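You operate a simulated robot arm through the tools that you are given. There is no shell and no other tool.

You run a simulated robot arm. Do the job below in one go: nothing can be reset, and whatever is moved stays where it is left.

JOB
Start the fume vent, print the green patch, lay it on the slab.
Fine: vent slide open and vent switch on before the print; leave them so.

It is judged by the outcome, as a careful person would: the job done as asked, and still so three seconds after it is handed in. It fails if anything else is knocked over, pushed out of place, dropped, spilled or broken.

ROBOT AND FRAMES
A 6-joint arm with a two-finger gripper, fixed in place. Base frame: the origin is at the foot of the arm, x ahead of it, y to its left, z up; the work surface is at about z = 860. Units: mm, degrees, N and s.
Its first joint turns from -166.0 to 166.0 degrees. Payload 2.45 kg.
The TCP is the grasp point between the finger pads, 20 mm short of the fingertips. In the tool frame z runs along the fingers and y along their closing line. The gripper opens to 140 mm. The gripper's body begins 168 mm behind the TCP.
Orientation is that of the tool frame in the base frame, as [roll, pitch, yaw] about the fixed x, y, z axes, in that order (R = Rz(yaw) Ry(pitch) Rx(roll)). With the fingers straight down and closing along the base's y, the tool's x points along the base's -x, its y along +y and its z along -z.

CONTROLS
- The arm moves only by the tool servo_tool. Its argument "steps" is a list of rows, each an object (a shift or turn left out is 0, a gripper value left out holds the last) with "jaw": the closure in counts, from 0 (fully open) to 255 (shut); "translation": the shift along the tool's x, y, z in units of 30 mm (1.0 is 30 mm), a list of three; "dr": the turn, a rotation vector about the tool's x, y, z in units of 8 degrees (1.0 is 8 degrees), a list of three. In form: [{"jaw": jaw, "translation": [tx, ty, tz], "dr": [wx, wy, wz]}, ...]. A call has 1 to 20 rows; each row shifts and turns the commanded pose from where the row before left it, along the tool's axes as they then stand. A call with a number of a shift or a turn outside -1 to 1 is refused whole. A row lasts 0.2 s, in which the tool goes at most 50 mm and 8.6 degrees; a call with a longer step from one row to the next is refused whole, and so is a gripper value outside its range. A pose out of reach is approached as far as the arm can. The call stops where the force on the tool passes 60 N (or 10 N more than at its start, if that is more) or the arm is blocked; 0.2 s more then pass. The fingers move at their own pace (about 45 mm/s each) and stop on an object; they squeeze with about 41 N. The grip force told is the motor's: it shows also when the fingers shut on nothing. Time passes only in rows, and 0.2 s behind the last, so rows that do not move let the fingers close. It gives the time, the measured TCP pose, the force on the tool (base axes), the opening and the grip force at its end, in the units of the frame above (readings bear some noise), with the torque about the TCP (base axes, N m) and any sound that the robot's microphone picked up, and new pictures: "pictures" is both (left out), scene, wrist or none.
- Cameras (640 x 400 px; columns grow to the right, rows downward): "scene" is fixed at [222, -499, 1698.1]; the picture's right is [0.79, -0.62, 0.00], its down [-0.29, -0.37, -0.88] and it looks along [0.54, 0.69, -0.48] (base axes); focal length 264 px, centre (320, 200). "wrist" rides on the gripper at [78, 11, -209] in the tool frame; the picture's right is [-0.14, 0.99, 0.00], its down [-0.92, -0.13, -0.37] and it looks along [-0.37, -0.05, 0.93] (tool axes); focal length 280 px, centre (320, 200). There is no depth. A picture from a camera that has moved, and an enlarged one, comes with that camera's place and axes in the base frame and with its lens. The place of the scene camera against the robot may be out by one fixed shift of up to 12 mm in any direction.
- close_up(camera, box): a new picture of the part [left, top, right, bottom] of that camera's present view, enlarged. The clock stands still meanwhile.
- finish_job(): hands the job in; it is judged then, once.

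Nothing tells you positions but the pictures and the camera data. Unless the task says otherwise, let go and move clear before handing in.

The tools are called after "Request:" as name(argument=value, ...) on one line, values as JSON. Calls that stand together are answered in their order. servo_tool: Moves the arm, as the interface text tells. Its arguments: {"type":"object","properties":{"steps":{"type":"array","items":{"type":"object","properties":{"jaw":{"type":"number"},"translation":{"type":"array","items":{"type":"number"}},"dr":{"type":"array","items":{"type":"number"}}}}},"pictures":{"type":"string","enum":["both","scene","wrist","none"]}},"required":["steps"]} The other tools are called the same way: close_up (camera, box) takes an enlarged picture of a part of a camera's view; finish_job () hands the job in.

At the start:

```text
time_s: 0.0
eef_pos: [564.6, -45.1, 1590.0]
tcp_rot: [-180.0, 0.0, -180.0]
force: [1.1, -0.1, -0.1]
torque: [0.02, 0.02, -0.01]
grip_width: 140.2
grip_force: 0.0
```

scene: 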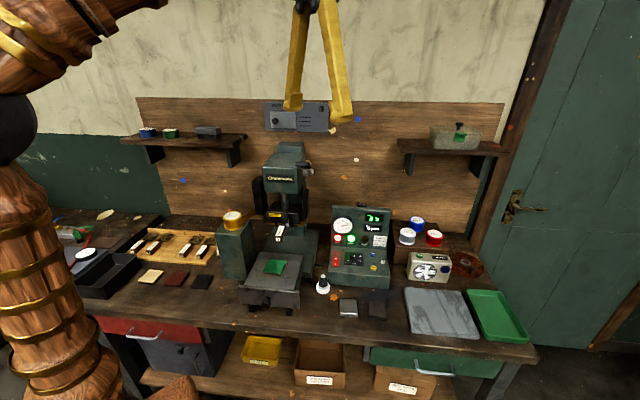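
wrist: 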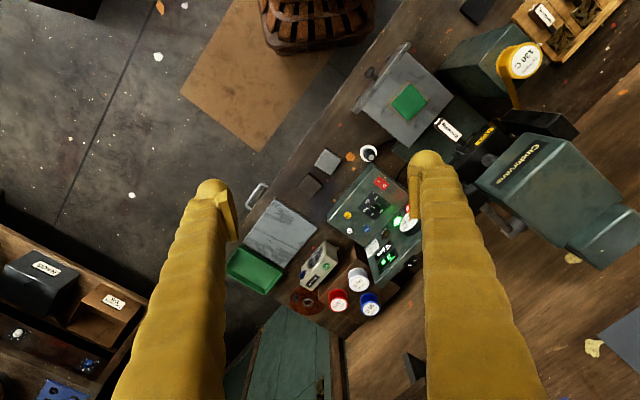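

I see a workbench with a hot-stamping press, a control box, a vent on the back wall and a slab on the right. I'll look closer before moving.

Request:
close_up(camera="scene", box=[220, 130, 340, 205])

Request:
close_up(camera="scene", box=[220, 200, 340, 320])

Request:
close_up(camera="scene", box=[320, 195, 400, 295])

Request:
close_up(camera="scene", box=[250, 90, 370, 140])

Request:
close_up(camera="scene", box=[380, 200, 540, 350])

Request:
close_up(camera="scene", box=[50, 190, 240, 310])

Request:
close_up(camera="wrist", box=[320, 130, 440, 290])

Request:
close_up(camera="wrist", box=[340, 30, 640, 230])

```text
5.33 times, centred on (280, 168) of scene
camera zoom: at [222.0, -499.0, 1698.1], right [0.79, -0.62, 0.0], down [-0.29, -0.37, -0.88], along [0.54, 0.69, -0.48], focal length 1406 px, centre (533, 373)
```

zoom: 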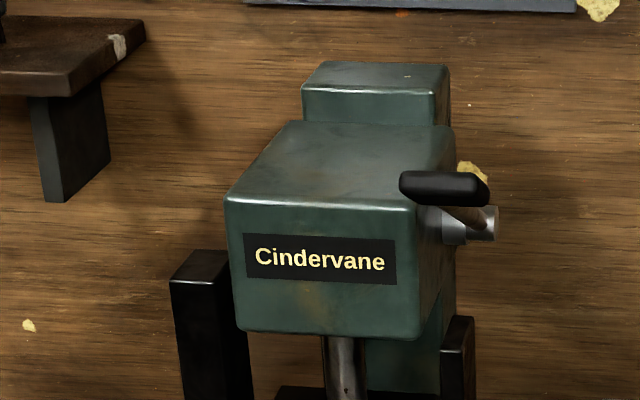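

```text
3.33 times, centred on (280, 260) of scene
camera zoom: at [222.0, -499.0, 1698.1], right [0.79, -0.62, 0.0], down [-0.29, -0.37, -0.88], along [0.54, 0.69, -0.48], focal length 878 px, centre (453, 0)
```

zoom: 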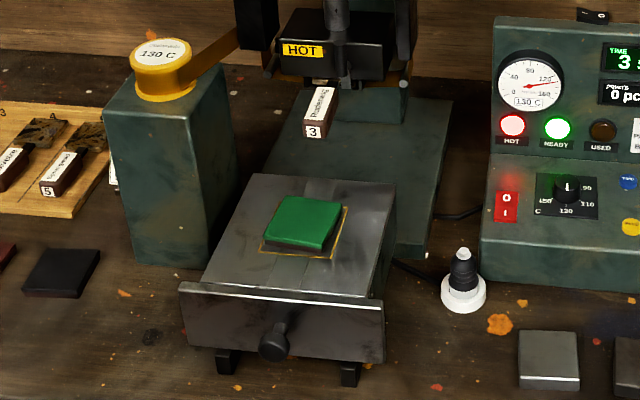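

```text
4.00 times, centred on (360, 245) of scene
camera zoom: at [222.0, -499.0, 1698.1], right [0.79, -0.62, 0.0], down [-0.29, -0.37, -0.88], along [0.54, 0.69, -0.48], focal length 1054 px, centre (160, 20)
```

zoom: 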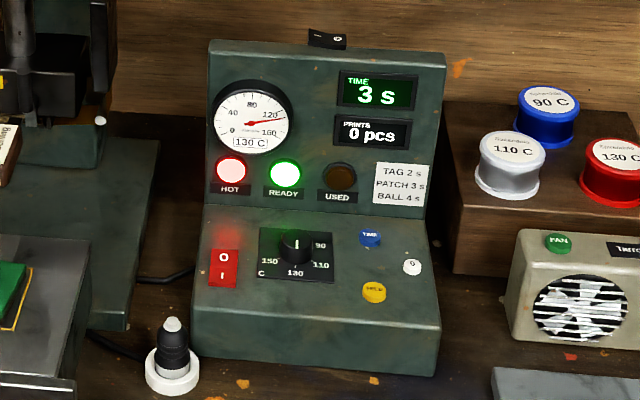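

```text
5.33 times, centred on (310, 115) of scene
camera zoom: at [222.0, -499.0, 1698.1], right [0.79, -0.62, 0.0], down [-0.29, -0.37, -0.88], along [0.54, 0.69, -0.48], focal length 1406 px, centre (373, 653)
```

zoom: 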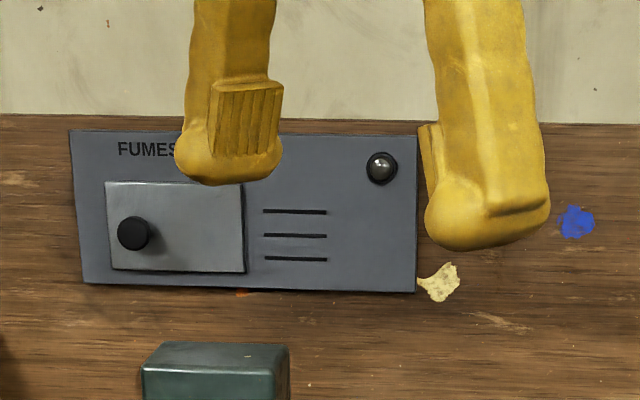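

```text
2.67 times, centred on (460, 275) of scene
camera zoom: at [222.0, -499.0, 1698.1], right [0.79, -0.62, 0.0], down [-0.29, -0.37, -0.88], along [0.54, 0.69, -0.48], focal length 703 px, centre (-53, 0)
```

zoom: 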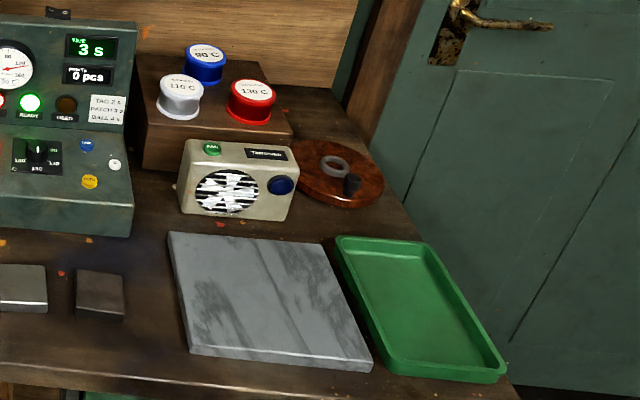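

```text
3.33 times, centred on (145, 250) of scene
camera zoom: at [222.0, -499.0, 1698.1], right [0.79, -0.62, 0.0], down [-0.29, -0.37, -0.88], along [0.54, 0.69, -0.48], focal length 878 px, centre (903, 33)
```

zoom: 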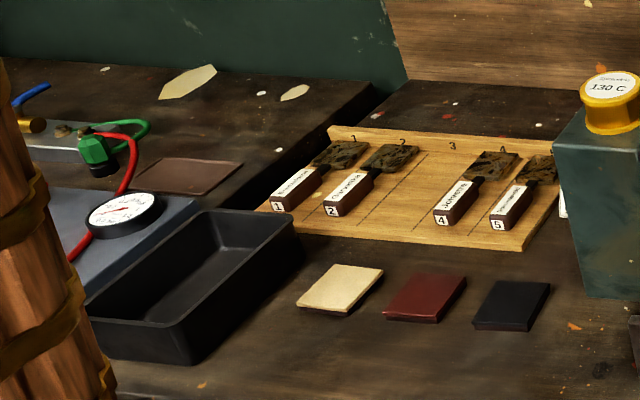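

```text
2.50 times, centred on (380, 210) of wrist
camera zoom: at [484.7, -34.8, 1798.5], right [0.14, 0.99, 0.0], down [0.92, -0.13, 0.37], along [0.37, -0.05, -0.93], focal length 701 px, centre (170, 175)
```

zoom: 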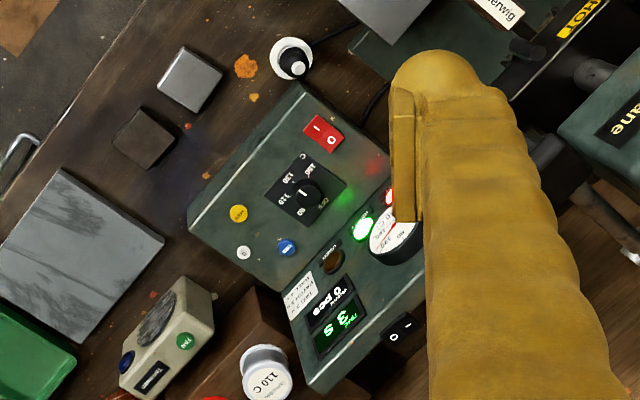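

```text
2.00 times, centred on (490, 130) of wrist
camera zoom: at [484.7, -34.8, 1798.5], right [0.14, 0.99, 0.0], down [0.92, -0.13, 0.37], along [0.37, -0.05, -0.93], focal length 561 px, centre (-20, 340)
```

zoom: 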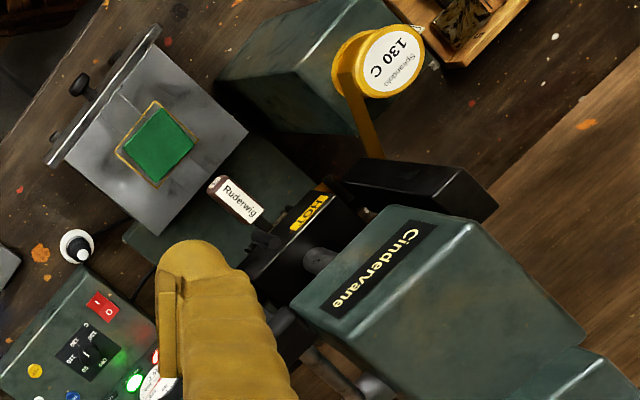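

I see the press is ready at 130 C / 3 s with a die fitted, and the green patch is on the shuttle table. I need finer views of the vent panel, the black rocker and the corded button.

Request:
close_up(camera="scene", box=[310, 190, 350, 215])

Request:
close_up(camera="scene", box=[300, 260, 350, 305])

Request:
close_up(camera="wrist", box=[340, 150, 420, 200])

Request:
close_up(camera="wrist", box=[360, 200, 440, 280])

Request:
close_up(camera="scene", box=[330, 235, 395, 275])

Request:
close_up(camera="scene", box=[290, 150, 350, 200])

Request:
servo_tool(steps=[{"translation": [0, 0, -1]}, {"translation": [0, 0, -1]}])

```text
16.00 times, centred on (330, 202) of scene
camera zoom: at [222.0, -499.0, 1698.1], right [0.79, -0.62, 0.0], down [-0.29, -0.37, -0.88], along [0.54, 0.69, -0.48], focal length 4217 px, centre (160, 160)
```

zoom: 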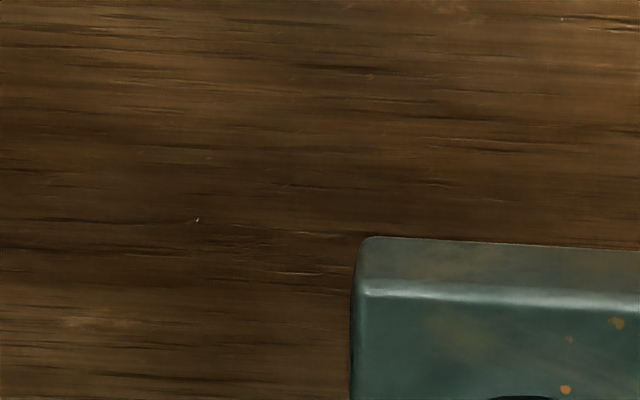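

```text
8.89 times, centred on (325, 282) of scene
camera zoom: at [222.0, -499.0, 1698.1], right [0.79, -0.62, 0.0], down [-0.29, -0.37, -0.88], along [0.54, 0.69, -0.48], focal length 2343 px, centre (276, -533)
```

zoom: 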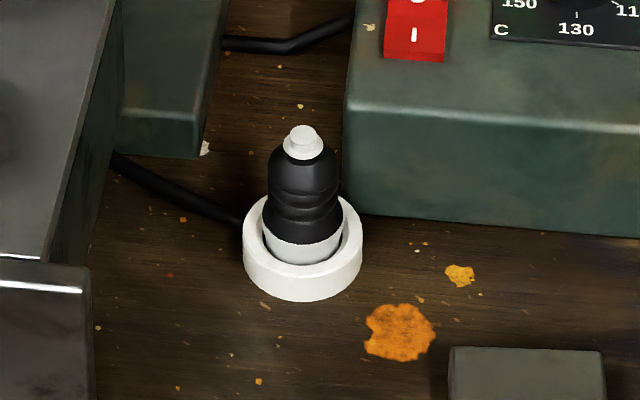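

```text
8.00 times, centred on (380, 175) of wrist
camera zoom: at [484.7, -34.8, 1798.5], right [0.14, 0.99, 0.0], down [0.92, -0.13, 0.37], along [0.37, -0.05, -0.93], focal length 2243 px, centre (-160, 400)
```

zoom: 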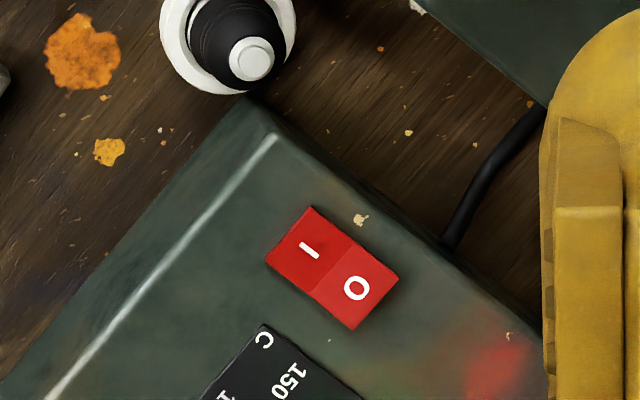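

```text
5.00 times, centred on (400, 240) of wrist
camera zoom: at [484.7, -34.8, 1798.5], right [0.14, 0.99, 0.0], down [0.92, -0.13, 0.37], along [0.37, -0.05, -0.93], focal length 1402 px, centre (-80, 0)
```

zoom: 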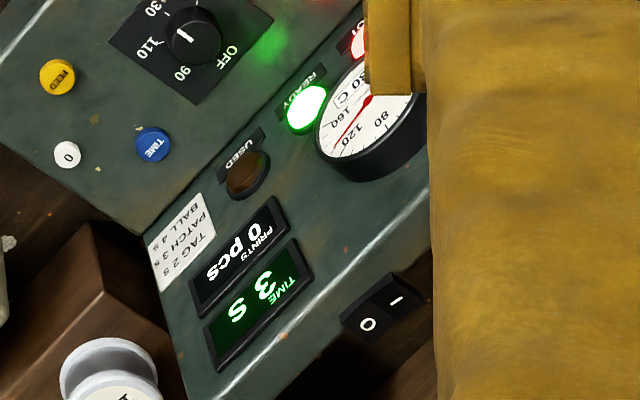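

```text
9.85 times, centred on (362, 255) of scene
camera zoom: at [222.0, -499.0, 1698.1], right [0.79, -0.62, 0.0], down [-0.29, -0.37, -0.88], along [0.54, 0.69, -0.48], focal length 2595 px, centre (-98, -342)
```

zoom: 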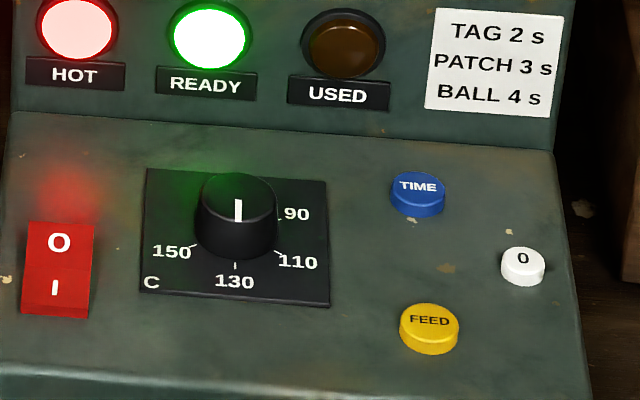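

```text
8.00 times, centred on (320, 175) of scene
camera zoom: at [222.0, -499.0, 1698.1], right [0.79, -0.62, 0.0], down [-0.29, -0.37, -0.88], along [0.54, 0.69, -0.48], focal length 2108 px, centre (320, 400)
```

zoom: 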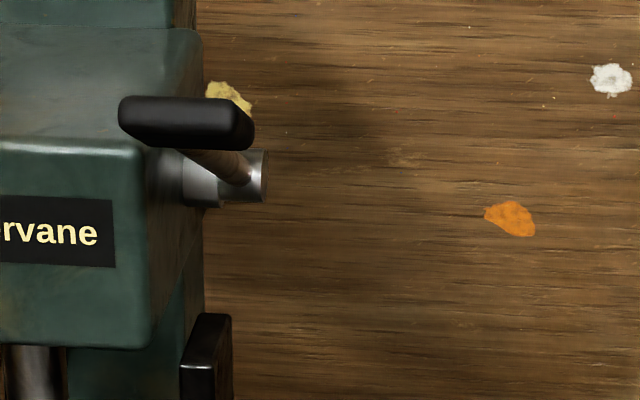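

```text
time_s: 0.6
eef_pos: [564.6, -44.7, 1594.7]
tcp_rot: [-180.0, 0.4, -180.0]
force: [-0.2, 0.0, 0.0]
torque: [-0.02, 0.06, 0.05]
grip_width: 140.1
grip_force: 0.0
out of reach, approached as far as the arm can: row 1, 2
camera wrist: at [483.0, -35.0, 1804.0], right [0.14, 0.99, 0.0], down [0.92, -0.13, 0.38], along [0.37, -0.05, -0.93], focal length 280 px, centre (320, 200)
```

scene: 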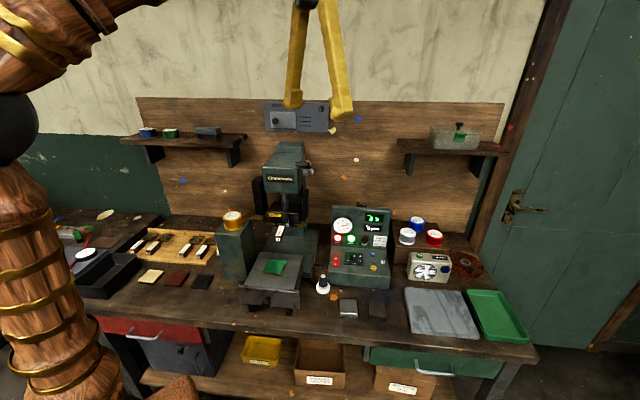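
wrist: 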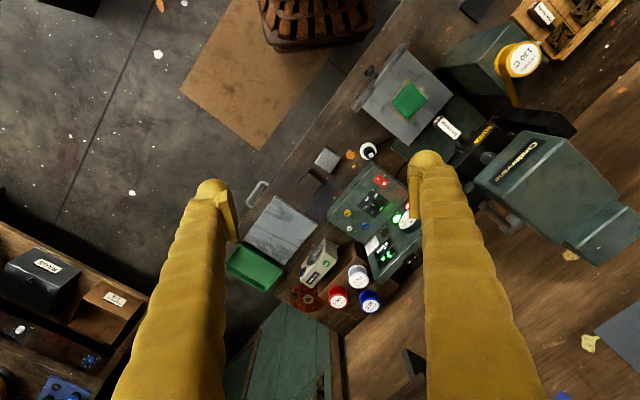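

The vent panel is on the back wall above the press, and a black O/I rocker sits behind the control box. I'll turn the tool so the wrist camera can look at the wall from above the fingers.

Request:
servo_tool(steps=[{"translation": [0, 0, 1], "dr": [0, 0, 1]}, {"translation": [0, 0, 1], "dr": [0, 0, 1]}, {"translation": [0, 0, 1], "dr": [0, 0, 1]}, {"dr": [0, 0, 1]}, {"dr": [0, 0, 1]}, {"dr": [0, 0, 1]}, {"dr": [0, 0, 1]}, {"dr": [0, 0, 1]}, {"dr": [0, 0, 1]}, {"dr": [0, 0, 1]}, {"dr": [0, 0, 1]}, {"dr": [0, 0, 1]}, {"dr": [0, 0, 1]}, {"dr": [0, 0, 1]}, {"dr": [0, 0, 1]}, {"dr": [0, 0, 1]}, {"dr": [0, 0, 0.875]}])

Request:
close_up(camera="scene", box=[250, 90, 350, 140])

Request:
close_up(camera="scene", box=[345, 195, 385, 220])

```text
time_s: 4.2
eef_pos: [564.8, -44.2, 1507.6]
tcp_rot: [180.0, 0.1, 44.9]
force: [0.8, 0.7, 0.4]
torque: [-0.02, 0.0, 0.0]
grip_width: 140.1
grip_force: 0.0
camera wrist: at [626.2, 2.1, 1716.9], right [0.6, -0.8, 0.0], down [-0.74, -0.56, 0.37], along [-0.29, -0.22, -0.93], focal length 280 px, centre (320, 200)
```

scene: 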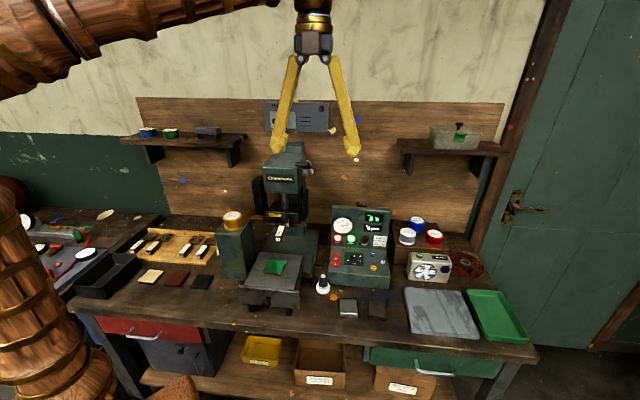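
wrist: 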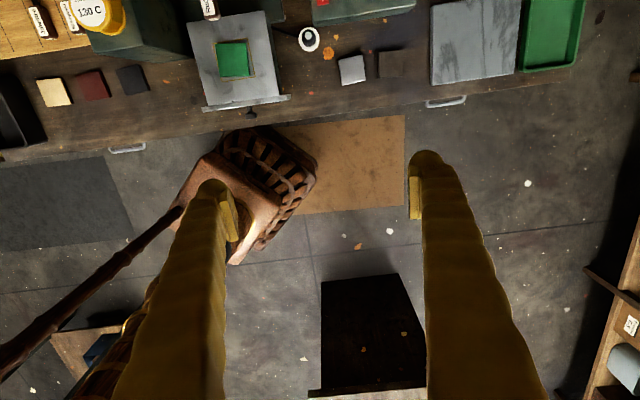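

```text
6.40 times, centred on (300, 115) of scene
camera zoom: at [222.0, -499.0, 1698.1], right [0.79, -0.62, 0.0], down [-0.29, -0.37, -0.88], along [0.54, 0.69, -0.48], focal length 1687 px, centre (448, 744)
```

zoom: 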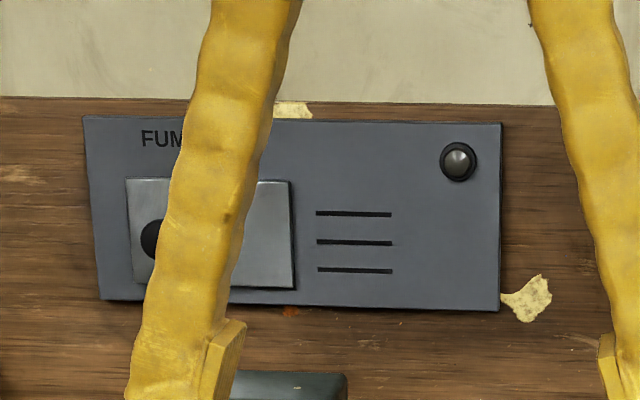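

```text
16.00 times, centred on (365, 208) of scene
camera zoom: at [222.0, -499.0, 1698.1], right [0.79, -0.62, 0.0], down [-0.29, -0.37, -0.88], along [0.54, 0.69, -0.48], focal length 4217 px, centre (-400, 80)
```

zoom: 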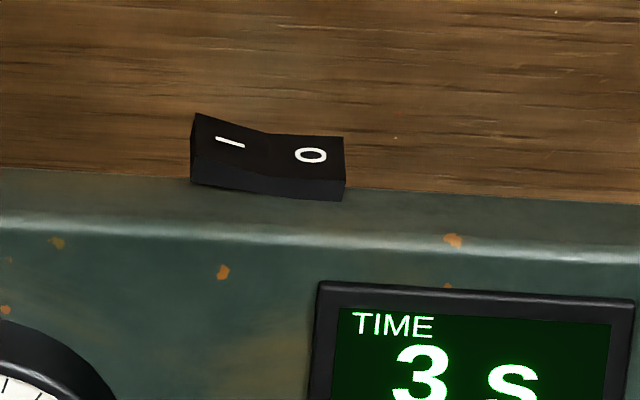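

The black rocker on top of the control box is at O (I side raised), and the panel's round item looks like an unlit lamp. I'll check the fan box and then tilt the tool towards the wall.

Request:
close_up(camera="scene", box=[400, 235, 490, 290])

Request:
servo_tool(steps=[{"translation": [0, 0, 0], "dr": [0, 1, 0]}, {"dr": [0, 1, 0]}, {"dr": [0, 1, 0]}, {"dr": [0, 1, 0]}, {"dr": [0, 1, 0]}, {"dr": [0, 1, 0]}, {"dr": [0, 1, 0]}, {"dr": [0, 1, 0]}, {"dr": [0, 1, 0]}])

```text
7.11 times, centred on (445, 262) of scene
camera zoom: at [222.0, -499.0, 1698.1], right [0.79, -0.62, 0.0], down [-0.29, -0.37, -0.88], along [0.54, 0.69, -0.48], focal length 1874 px, centre (-569, -244)
```

zoom: 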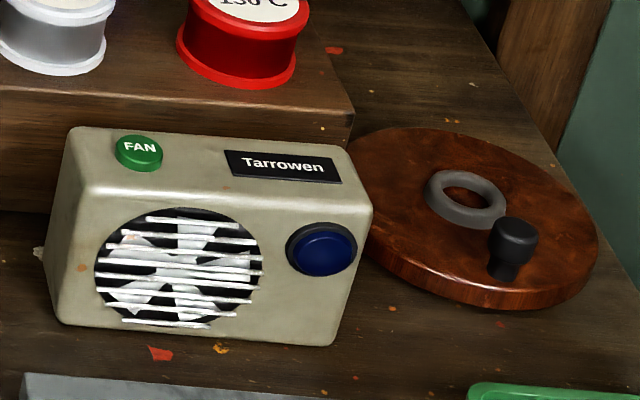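

```text
time_s: 6.4
eef_pos: [609.5, -79.2, 1457.6]
tcp_rot: [-162.2, -70.7, 28.2]
force: [0.8, -0.3, 0.4]
torque: [0.0, -0.01, 0.02]
grip_width: 140.4
grip_force: 0.1
stopped in row 9: the arm was blocked; the commanded pose is now the measured one
camera wrist: at [502.0, -220.4, 1597.4], right [0.66, -0.72, -0.23], down [-0.6, -0.31, -0.74], along [0.46, 0.62, -0.63], focal length 280 px, centre (320, 200)
```

scene: 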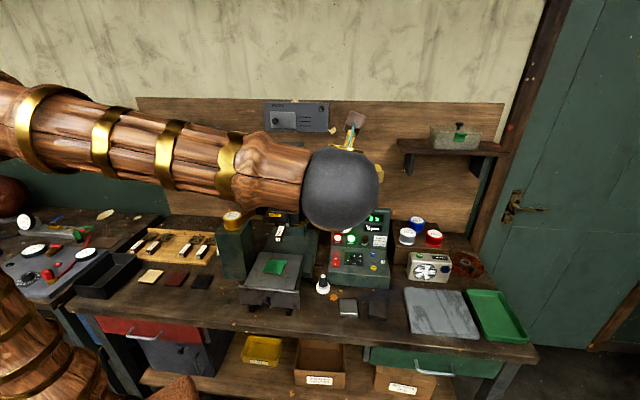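
wrist: 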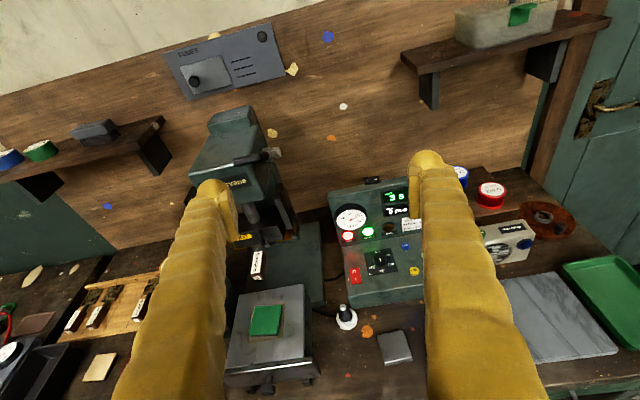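

Good view now of the panel, press and box from the wrist, though the arm blocked at the last tilt step. I'll take close-ups from here.

Request:
close_up(camera="wrist", box=[160, 10, 300, 100])

Request:
close_up(camera="wrist", box=[180, 90, 340, 250])

Request:
close_up(camera="wrist", box=[210, 220, 370, 390])

Request:
close_up(camera="wrist", box=[320, 165, 430, 305])

```text
4.44 times, centred on (230, 55) of wrist
camera zoom: at [502.0, -220.4, 1597.4], right [0.66, -0.72, -0.23], down [-0.6, -0.31, -0.74], along [0.46, 0.62, -0.63], focal length 1246 px, centre (720, 844)
```

zoom: 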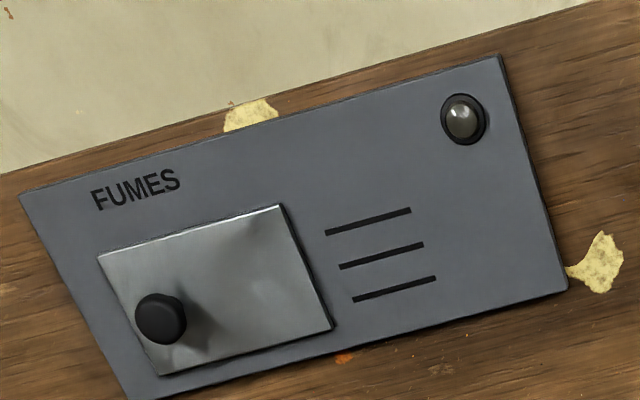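

```text
2.50 times, centred on (260, 170) of wrist
camera zoom: at [502.0, -220.4, 1597.4], right [0.66, -0.72, -0.23], down [-0.6, -0.31, -0.74], along [0.46, 0.62, -0.63], focal length 701 px, centre (470, 275)
```

zoom: 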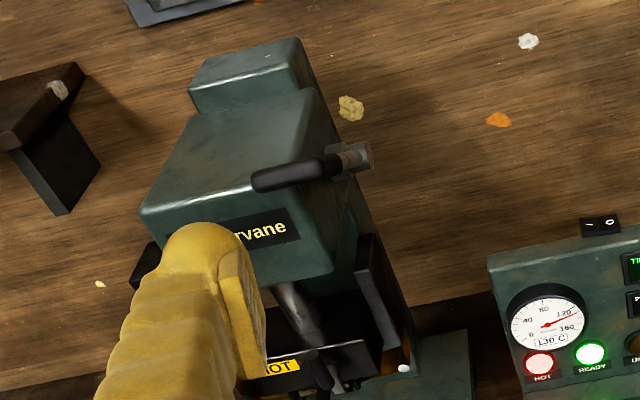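

```text
2.35 times, centred on (290, 305) of wrist
camera zoom: at [502.0, -220.4, 1597.4], right [0.66, -0.72, -0.23], down [-0.6, -0.31, -0.74], along [0.46, 0.62, -0.63], focal length 660 px, centre (391, -47)
```

zoom: 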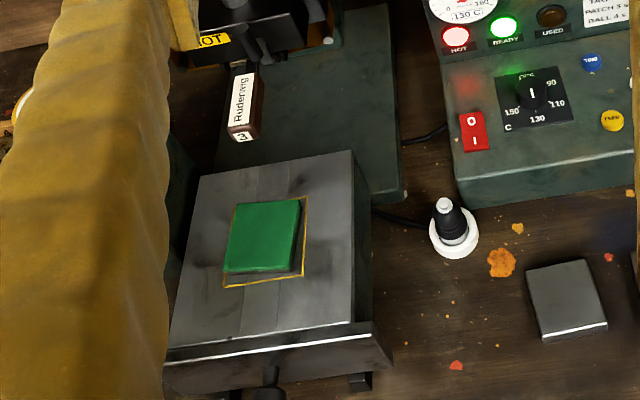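

```text
2.86 times, centred on (375, 235) of wrist
camera zoom: at [502.0, -220.4, 1597.4], right [0.66, -0.72, -0.23], down [-0.6, -0.31, -0.74], along [0.46, 0.62, -0.63], focal length 801 px, centre (163, 100)
```

zoom: 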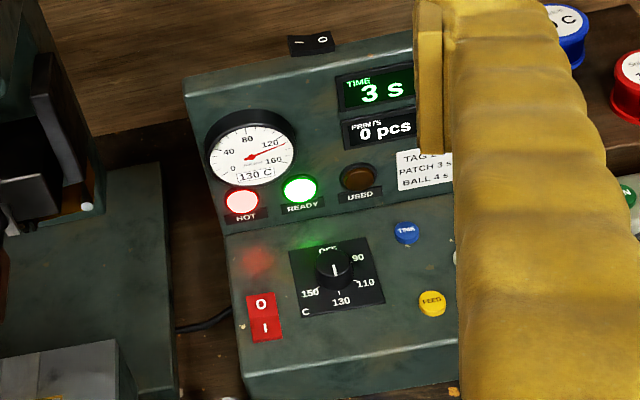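

The knob on the vent slide sits at about (817, 592, 1439), and the wall faces along roughly (0.70, 0.715). I'll level the tool and move forward above the press to look at it.

Request:
servo_tool(steps=[{"translation": [0.4, -0.5, 1]}, {"translation": [0.4, -0.5, 1]}, {"translation": [0.4, -0.5, 1], "dr": [0, 0, -0.38]}, {"translation": [0.35, -0.6, 1], "dr": [0, 0, -0.38]}, {"translation": [0.35, -0.7, 1]}, {"translation": [0.35, -0.7, 1]}, {"translation": [0.35, -0.7, 1]}, {"translation": [0.35, -0.7, 1]}, {"translation": [0.35, -0.7, 1]}, {"translation": [0.35, -0.7, 1]}])

```text
time_s: 8.6
eef_pos: [690.6, 281.3, 1471.6]
tcp_rot: [179.3, -71.5, 47.4]
force: [-1.0, 0.0, 0.0]
torque: [-0.01, 0.04, -0.04]
grip_width: 140.0
grip_force: 0.0
camera wrist: at [577.9, 146.9, 1612.8], right [0.69, -0.71, -0.13], down [-0.53, -0.38, -0.76], along [0.49, 0.59, -0.64], focal length 280 px, centre (320, 200)
```

scene: 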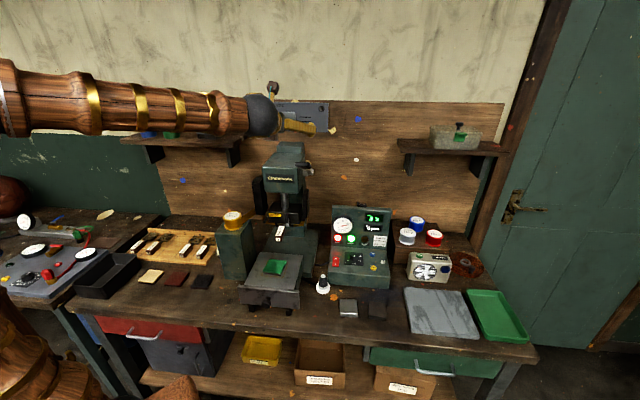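
wrist: 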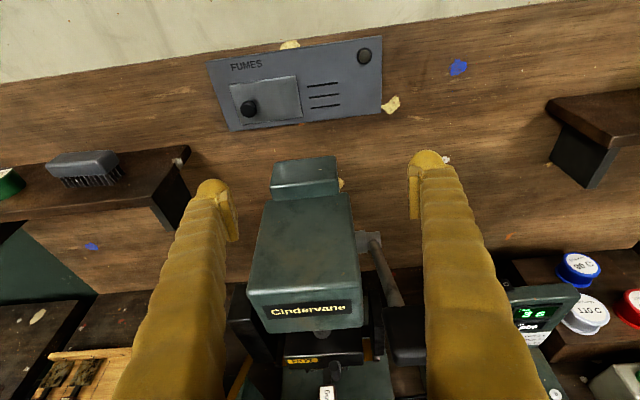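

The slide, panel and lever are all in view now. I'll zoom on the panel to measure it and inspect the lever.

Request:
close_up(camera="wrist", box=[200, 30, 410, 140])

Request:
close_up(camera="wrist", box=[230, 150, 440, 390])

Request:
close_up(camera="wrist", box=[340, 220, 440, 380])

```text
3.05 times, centred on (305, 85) of wrist
camera zoom: at [577.9, 146.9, 1612.8], right [0.69, -0.71, -0.13], down [-0.53, -0.38, -0.76], along [0.49, 0.59, -0.64], focal length 854 px, centre (366, 550)
```

zoom: 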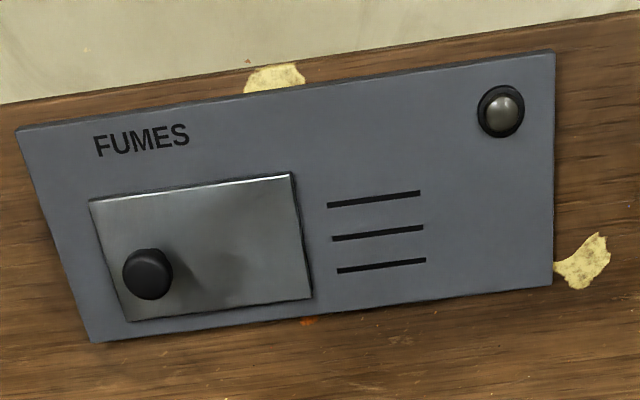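

```text
1.67 times, centred on (335, 270) of wrist
camera zoom: at [577.9, 146.9, 1612.8], right [0.69, -0.71, -0.13], down [-0.53, -0.38, -0.76], along [0.49, 0.59, -0.64], focal length 467 px, centre (295, 83)
```

zoom: 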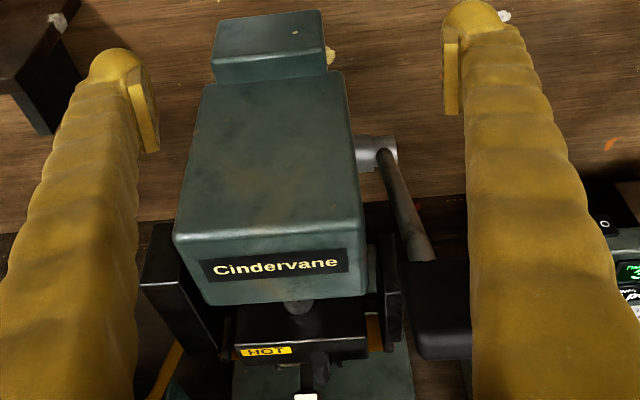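

```text
2.50 times, centred on (390, 300) of wrist
camera zoom: at [577.9, 146.9, 1612.8], right [0.69, -0.71, -0.13], down [-0.53, -0.38, -0.76], along [0.49, 0.59, -0.64], focal length 701 px, centre (145, -50)
```

zoom: 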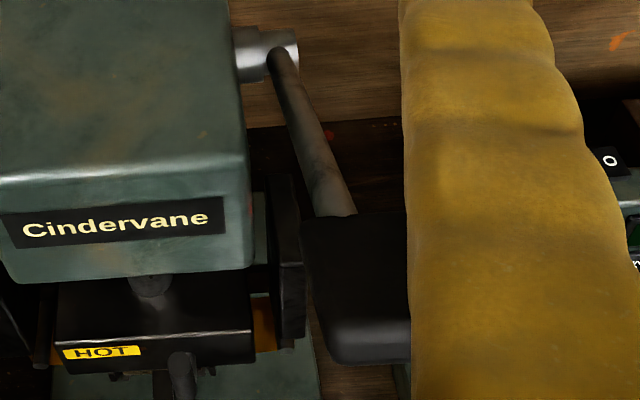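

The knob is at about e=177 mm, n=975 mm (along/into the wall), z=1437. I'll tilt the tool up 8 degrees, narrow the fingers, and approach to stop about 70 mm short.

Request:
servo_tool(steps=[{"dr": [0, 1, 0], "jaw": 110}, {"translation": [0.04, -0.483, 0.917]}, {"translation": [0.04, -0.483, 0.917]}, {"translation": [0.04, -0.483, 0.917]}, {"translation": [0.04, -0.483, 0.917]}, {"translation": [0.04, -0.483, 0.917]}, {"translation": [0.04, -0.483, 0.917]}, {"translation": [0.04, -0.483, 0.917]}, {"translation": [0.04, -0.483, 0.917]}])

```text
time_s: 10.6
eef_pos: [758.1, 519.8, 1442.9]
tcp_rot: [179.2, -79.6, 47.5]
force: [0.2, 0.1, -0.3]
torque: [-0.02, -0.02, 0.01]
grip_width: 79.7
grip_force: 0.0
camera wrist: at [632.7, 372.2, 1558.6], right [0.71, -0.7, -0.13], down [-0.45, -0.3, -0.84], along [0.54, 0.65, -0.53], focal length 280 px, centre (320, 200)
```

scene: 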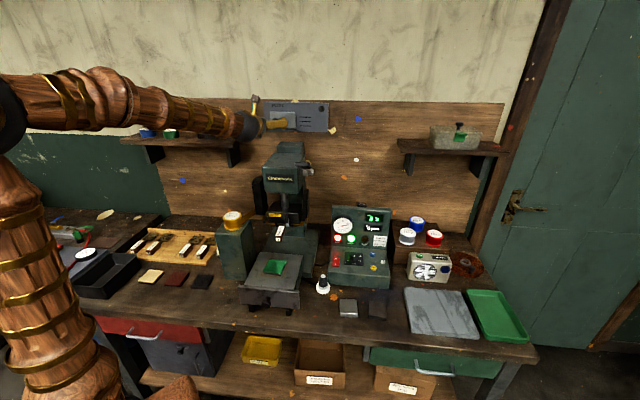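
wrist: 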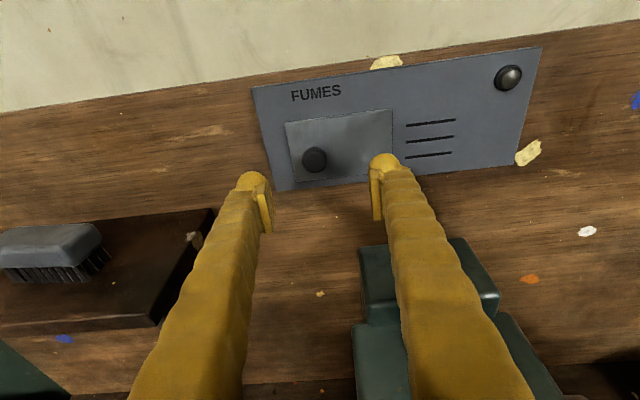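

The fingers are straddling the knob line. I'll zoom to check alignment before going in.

Request:
close_up(camera="wrist", box=[240, 90, 420, 220])

Request:
close_up(camera="scene", box=[230, 85, 350, 145])

```text
3.08 times, centred on (330, 155) of wrist
camera zoom: at [632.7, 372.2, 1558.6], right [0.71, -0.7, -0.13], down [-0.45, -0.3, -0.84], along [0.54, 0.65, -0.53], focal length 863 px, centre (289, 338)
```

zoom: 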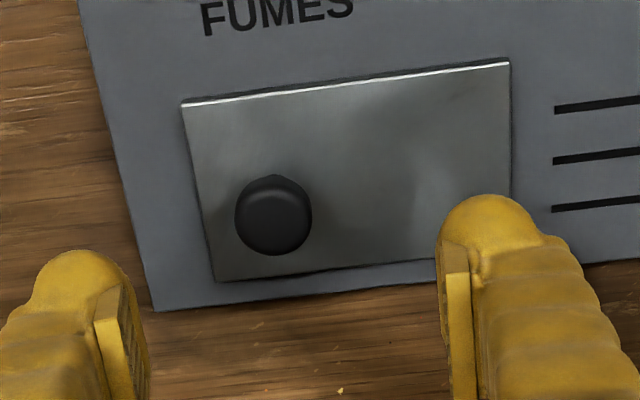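

```text
5.33 times, centred on (290, 115) of scene
camera zoom: at [222.0, -499.0, 1698.1], right [0.79, -0.62, 0.0], down [-0.29, -0.37, -0.88], along [0.54, 0.69, -0.48], focal length 1406 px, centre (480, 653)
```

zoom: 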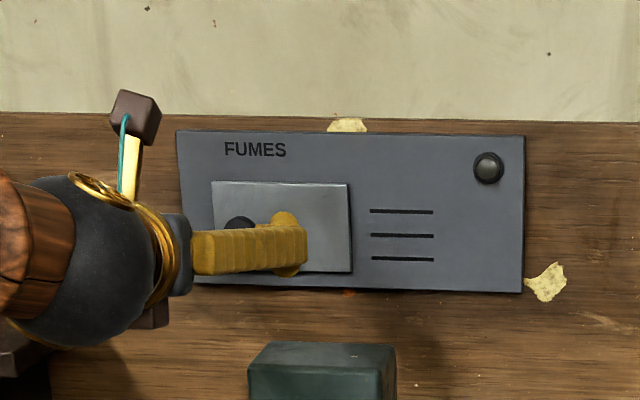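

Knob face is about 13 mm in radius at e≈172, z≈1436. Moving in so the fingertips straddle it.

Request:
servo_tool(steps=[{"translation": [0.104, -0.061, 0.75]}, {"translation": [0.104, -0.061, 0.75]}, {"translation": [0.104, -0.061, 0.55]}], pictures="wrist")

Request:
close_up(camera="wrist", box=[240, 80, 420, 210])

```text
time_s: 11.4
eef_pos: [794.3, 568.4, 1442.3]
tcp_rot: [179.0, -79.6, 47.7]
force: [0.2, 0.1, 1.4]
torque: [-0.03, 0.03, -0.01]
grip_width: 79.6
grip_force: 0.0
camera wrist: at [670.8, 421.4, 1556.8], right [0.71, -0.7, -0.13], down [-0.45, -0.3, -0.84], along [0.54, 0.65, -0.53], focal length 280 px, centre (320, 200)
```

wrist: 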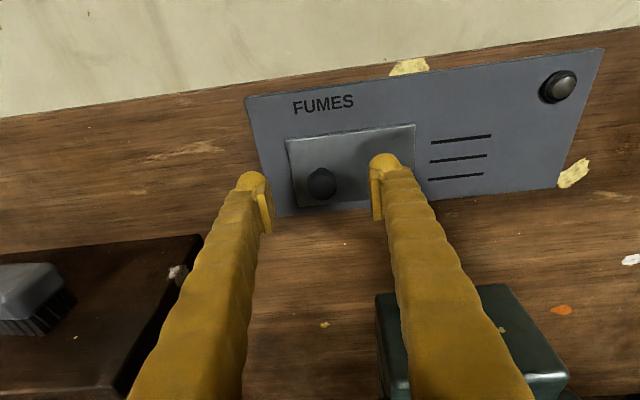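

```text
3.08 times, centred on (330, 145) of wrist
camera zoom: at [670.8, 421.4, 1556.8], right [0.71, -0.7, -0.13], down [-0.45, -0.3, -0.84], along [0.54, 0.65, -0.53], focal length 863 px, centre (289, 369)
```

zoom: 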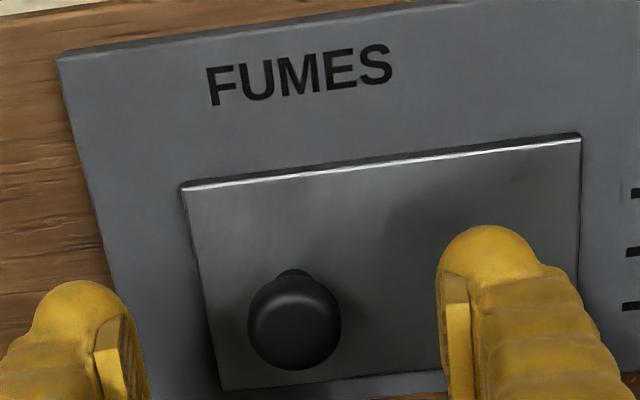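

The fingertips look level with the knob. I'll close gently to see whether they catch it.

Request:
servo_tool(steps=[{"translation": [0, 0, 0.2], "jaw": 150}, {"jaw": 190}, {"jaw": 230}, {}, {}, {}], pictures="wrist")

Request:
close_up(camera="wrist", box=[240, 80, 420, 210])

```text
time_s: 12.8
eef_pos: [800.1, 572.4, 1441.2]
tcp_rot: [179.2, -79.6, 47.6]
force: [-0.3, -0.6, -0.9]
torque: [0.0, 0.0, -0.03]
grip_width: 13.7
grip_force: 0.1
camera wrist: at [675.0, 425.4, 1555.7], right [0.71, -0.7, -0.13], down [-0.45, -0.3, -0.84], along [0.54, 0.65, -0.53], focal length 280 px, centre (320, 200)
```

wrist: 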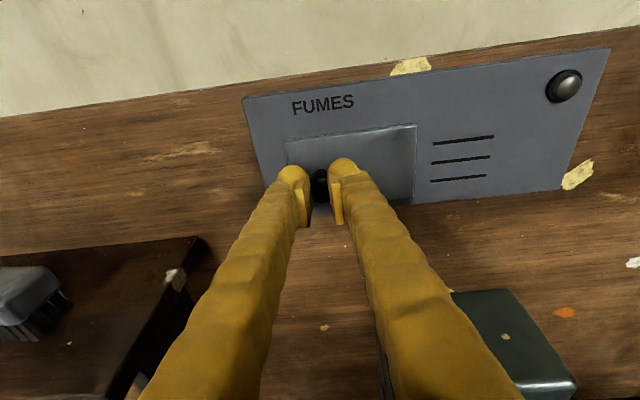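

```text
3.08 times, centred on (330, 145) of wrist
camera zoom: at [675.0, 425.4, 1555.7], right [0.71, -0.7, -0.13], down [-0.45, -0.3, -0.84], along [0.54, 0.65, -0.53], focal length 863 px, centre (289, 369)
```

zoom: 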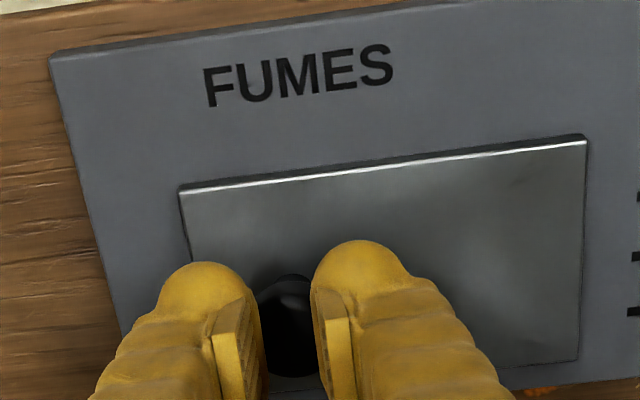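

The fingers closed just in front of the knob, so it lies deeper than I thought. I'll reopen and advance about 22 mm, then close.

Request:
servo_tool(steps=[{"jaw": 140}, {"jaw": 140}, {"jaw": 140}, {}, {"translation": [0.05, 0, 0.4]}, {"translation": [0.05, 0, 0.35]}], pictures="wrist")

Request:
close_up(camera="wrist", box=[240, 80, 420, 210])

```text
time_s: 14.2
eef_pos: [815.2, 589.8, 1439.6]
tcp_rot: [179.2, -79.6, 47.7]
force: [-0.2, 0.0, 0.1]
torque: [-0.01, -0.01, 0.0]
grip_width: 63.0
grip_force: 0.0
camera wrist: at [690.7, 442.0, 1554.3], right [0.71, -0.7, -0.13], down [-0.45, -0.3, -0.84], along [0.54, 0.65, -0.53], focal length 280 px, centre (320, 200)
```

wrist: 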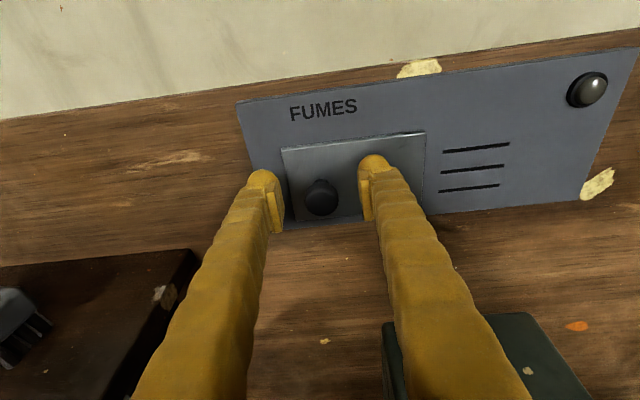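

```text
3.08 times, centred on (330, 145) of wrist
camera zoom: at [690.7, 442.0, 1554.3], right [0.71, -0.7, -0.13], down [-0.45, -0.3, -0.84], along [0.54, 0.65, -0.53], focal length 863 px, centre (289, 369)
```

zoom: 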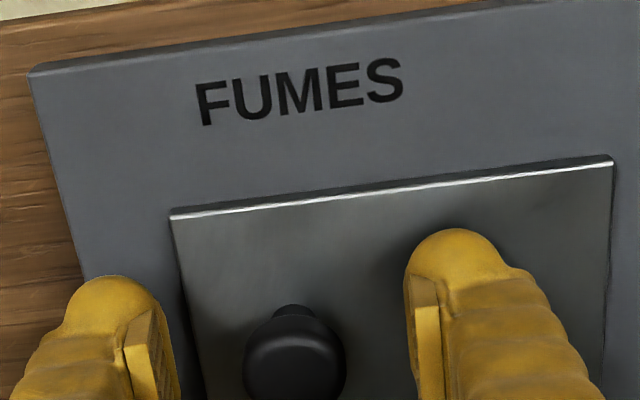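

Lowering about 8 mm to centre on the knob, then closing on it.

Request:
servo_tool(steps=[{"translation": [-0.25, 0, 0.1]}, {"jaw": 180}, {"jaw": 215}, {"jaw": 235}, {}, {}], pictures="wrist")

Request:
close_up(camera="wrist", box=[240, 80, 420, 210])

```text
time_s: 15.6
eef_pos: [818.0, 591.6, 1429.5]
tcp_rot: [179.4, -79.5, 47.5]
force: [34.9, 19.5, 4.0]
torque: [-0.02, 0.01, -0.14]
grip_width: 24.6
grip_force: 45.0
camera wrist: at [693.0, 443.9, 1545.5], right [0.71, -0.7, -0.13], down [-0.45, -0.3, -0.84], along [0.54, 0.65, -0.53], focal length 280 px, centre (320, 200)
```

wrist: 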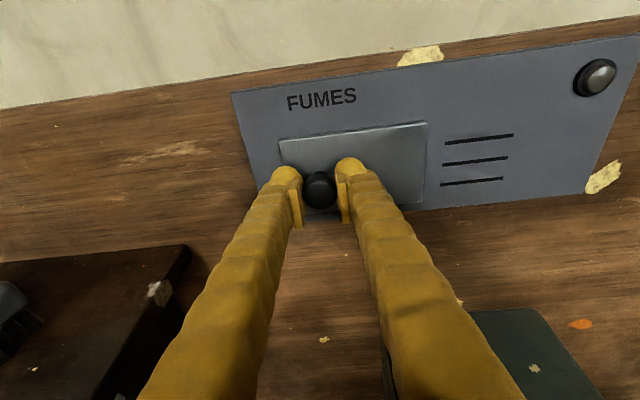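

```text
3.08 times, centred on (330, 145) of wrist
camera zoom: at [693.0, 443.9, 1545.5], right [0.71, -0.7, -0.13], down [-0.45, -0.3, -0.84], along [0.54, 0.65, -0.53], focal length 863 px, centre (289, 369)
```

zoom: 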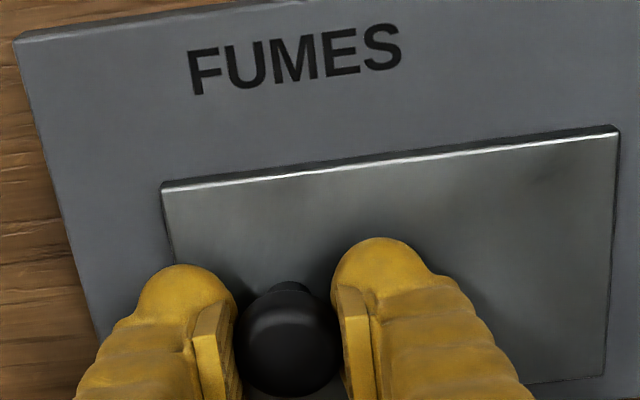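

The knob is gripped (24.6 mm wide). I'll try sliding it to the right in small steps, watching the force.

Request:
servo_tool(steps=[{"translation": [0, 0, -0.07]}, {"translation": [0, 0.2, 0]}, {"translation": [0, 0.2, 0]}], pictures="wrist")

```text
time_s: 15.9
eef_pos: [817.1, 591.3, 1429.6]
tcp_rot: [179.4, -79.5, 47.4]
force: [26.9, 20.8, -0.1]
torque: [0.06, 0.02, -0.17]
grip_width: 24.5
grip_force: 44.8
stopped in row 1: the force on the tool passed its limit at 69 N (the readings are from after the stop); the commanded pose is now the measured one
camera wrist: at [693.2, 444.0, 1545.4], right [0.71, -0.7, -0.13], down [-0.45, -0.3, -0.84], along [0.54, 0.65, -0.53], focal length 280 px, centre (320, 200)
```

wrist: 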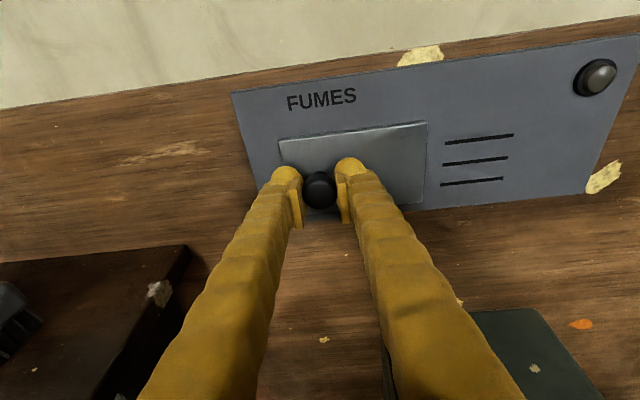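

Backing off raised the pull, so I'll ease forward slightly to relax it and then slide right.

Request:
servo_tool(steps=[{"translation": [0, 0, 0.06]}, {}], pictures="none")

```text
time_s: 16.5
eef_pos: [818.6, 593.1, 1429.4]
tcp_rot: [179.2, -79.5, 47.5]
force: [3.5, -4.7, -6.4]
torque: [-0.06, 0.0, -0.31]
grip_width: 23.8
grip_force: 44.5
```

Relaxed. Now sliding right along the wall.

Request:
servo_tool(steps=[{"translation": [0, 0.2, 0]}, {"translation": [0, 0.3, 0]}, {}], pictures="wrist")

```text
time_s: 17.3
eef_pos: [829.1, 582.4, 1430.1]
tcp_rot: [179.4, -79.4, 47.4]
force: [-7.7, -7.4, -19.7]
torque: [-0.13, 0.16, -0.19]
grip_width: 23.6
grip_force: 45.1
camera wrist: at [704.4, 434.7, 1545.7], right [0.7, -0.7, -0.13], down [-0.46, -0.3, -0.84], along [0.54, 0.65, -0.53], focal length 280 px, centre (320, 200)
```

wrist: 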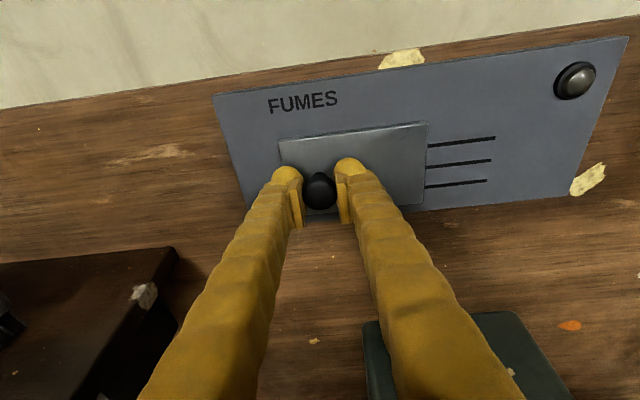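

The slide moves right. Continuing with a slight downward correction.

Request:
servo_tool(steps=[{"translation": [-0.05, 0.3, -0.02]}, {"translation": [0, 0.4, -0.01]}, {"translation": [0, 0.4, -0.01]}, {"translation": [0, 0.4, -0.01]}, {}], pictures="wrist")

```text
time_s: 18.4
eef_pos: [860.6, 549.5, 1430.3]
tcp_rot: [179.3, -79.7, 47.5]
force: [17.9, 17.1, -2.0]
torque: [0.03, -0.03, -0.31]
grip_width: 23.8
grip_force: 45.6
stopped in row 5: the force on the tool passed its limit at 62 N (the readings are from after the stop); the commanded pose is now the measured one
camera wrist: at [736.0, 402.6, 1545.1], right [0.71, -0.7, -0.13], down [-0.45, -0.3, -0.84], along [0.54, 0.65, -0.53], focal length 280 px, centre (320, 200)
```

wrist: 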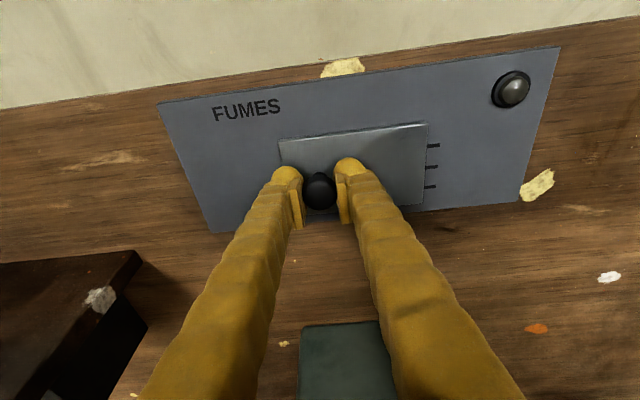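

The slide has moved about 60 mm. I'll look closely at what has been uncovered before going on.

Request:
close_up(camera="wrist", box=[150, 60, 450, 240])

Request:
close_up(camera="scene", box=[250, 85, 350, 145])

```text
2.13 times, centred on (300, 150) of wrist
camera zoom: at [736.0, 402.6, 1545.1], right [0.71, -0.7, -0.13], down [-0.45, -0.3, -0.84], along [0.54, 0.65, -0.53], focal length 598 px, centre (363, 307)
```

zoom: 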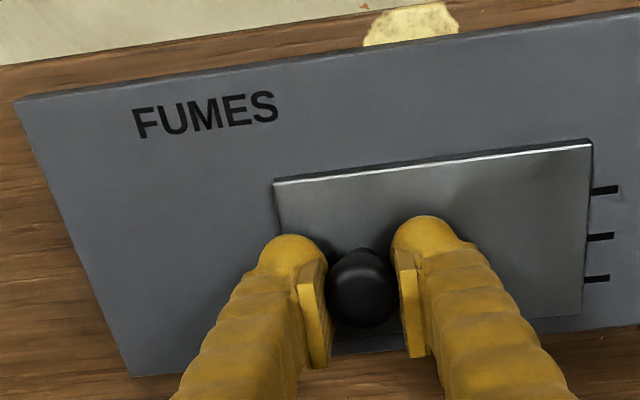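

```text
6.40 times, centred on (300, 115) of scene
camera zoom: at [222.0, -499.0, 1698.1], right [0.79, -0.62, 0.0], down [-0.29, -0.37, -0.88], along [0.54, 0.69, -0.48], focal length 1687 px, centre (448, 744)
```

zoom: 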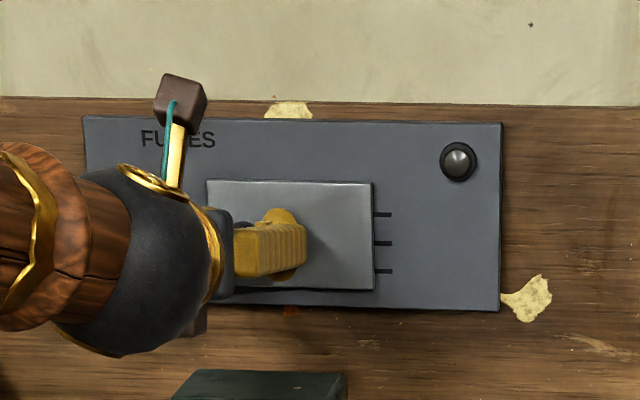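

The slide moving right is covering the three vent slots, and nothing is opened on the left, so the original left position was the open one. I'll slide it back left to the end and let the lamp/sound confirm once the switch is on.

Request:
servo_tool(steps=[{"translation": [0, 0, 0.05]}, {"translation": [0, -0.3, 0.01]}, {"translation": [0, -0.4, 0.01]}, {"translation": [0, -0.4, 0.01]}, {"translation": [0, -0.4, 0.0]}, {}], pictures="wrist")

```text
time_s: 19.8
eef_pos: [828.1, 581.4, 1430.1]
tcp_rot: [179.3, -79.6, 47.5]
force: [8.0, 8.0, -10.9]
torque: [-0.11, 0.23, -0.23]
grip_width: 24.0
grip_force: 45.3
camera wrist: at [704.0, 434.9, 1545.3], right [0.71, -0.7, -0.13], down [-0.45, -0.3, -0.84], along [0.54, 0.65, -0.53], focal length 280 px, centre (320, 200)
```

wrist: 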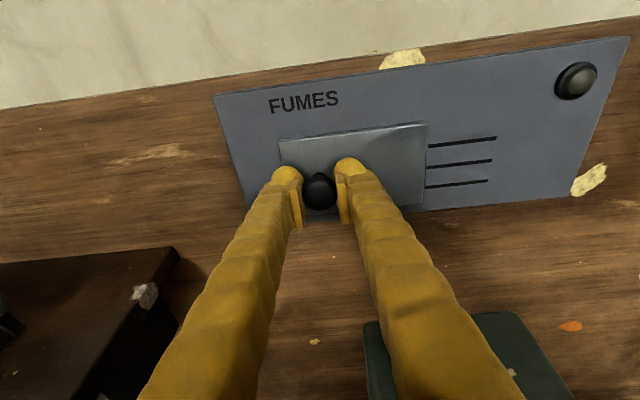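

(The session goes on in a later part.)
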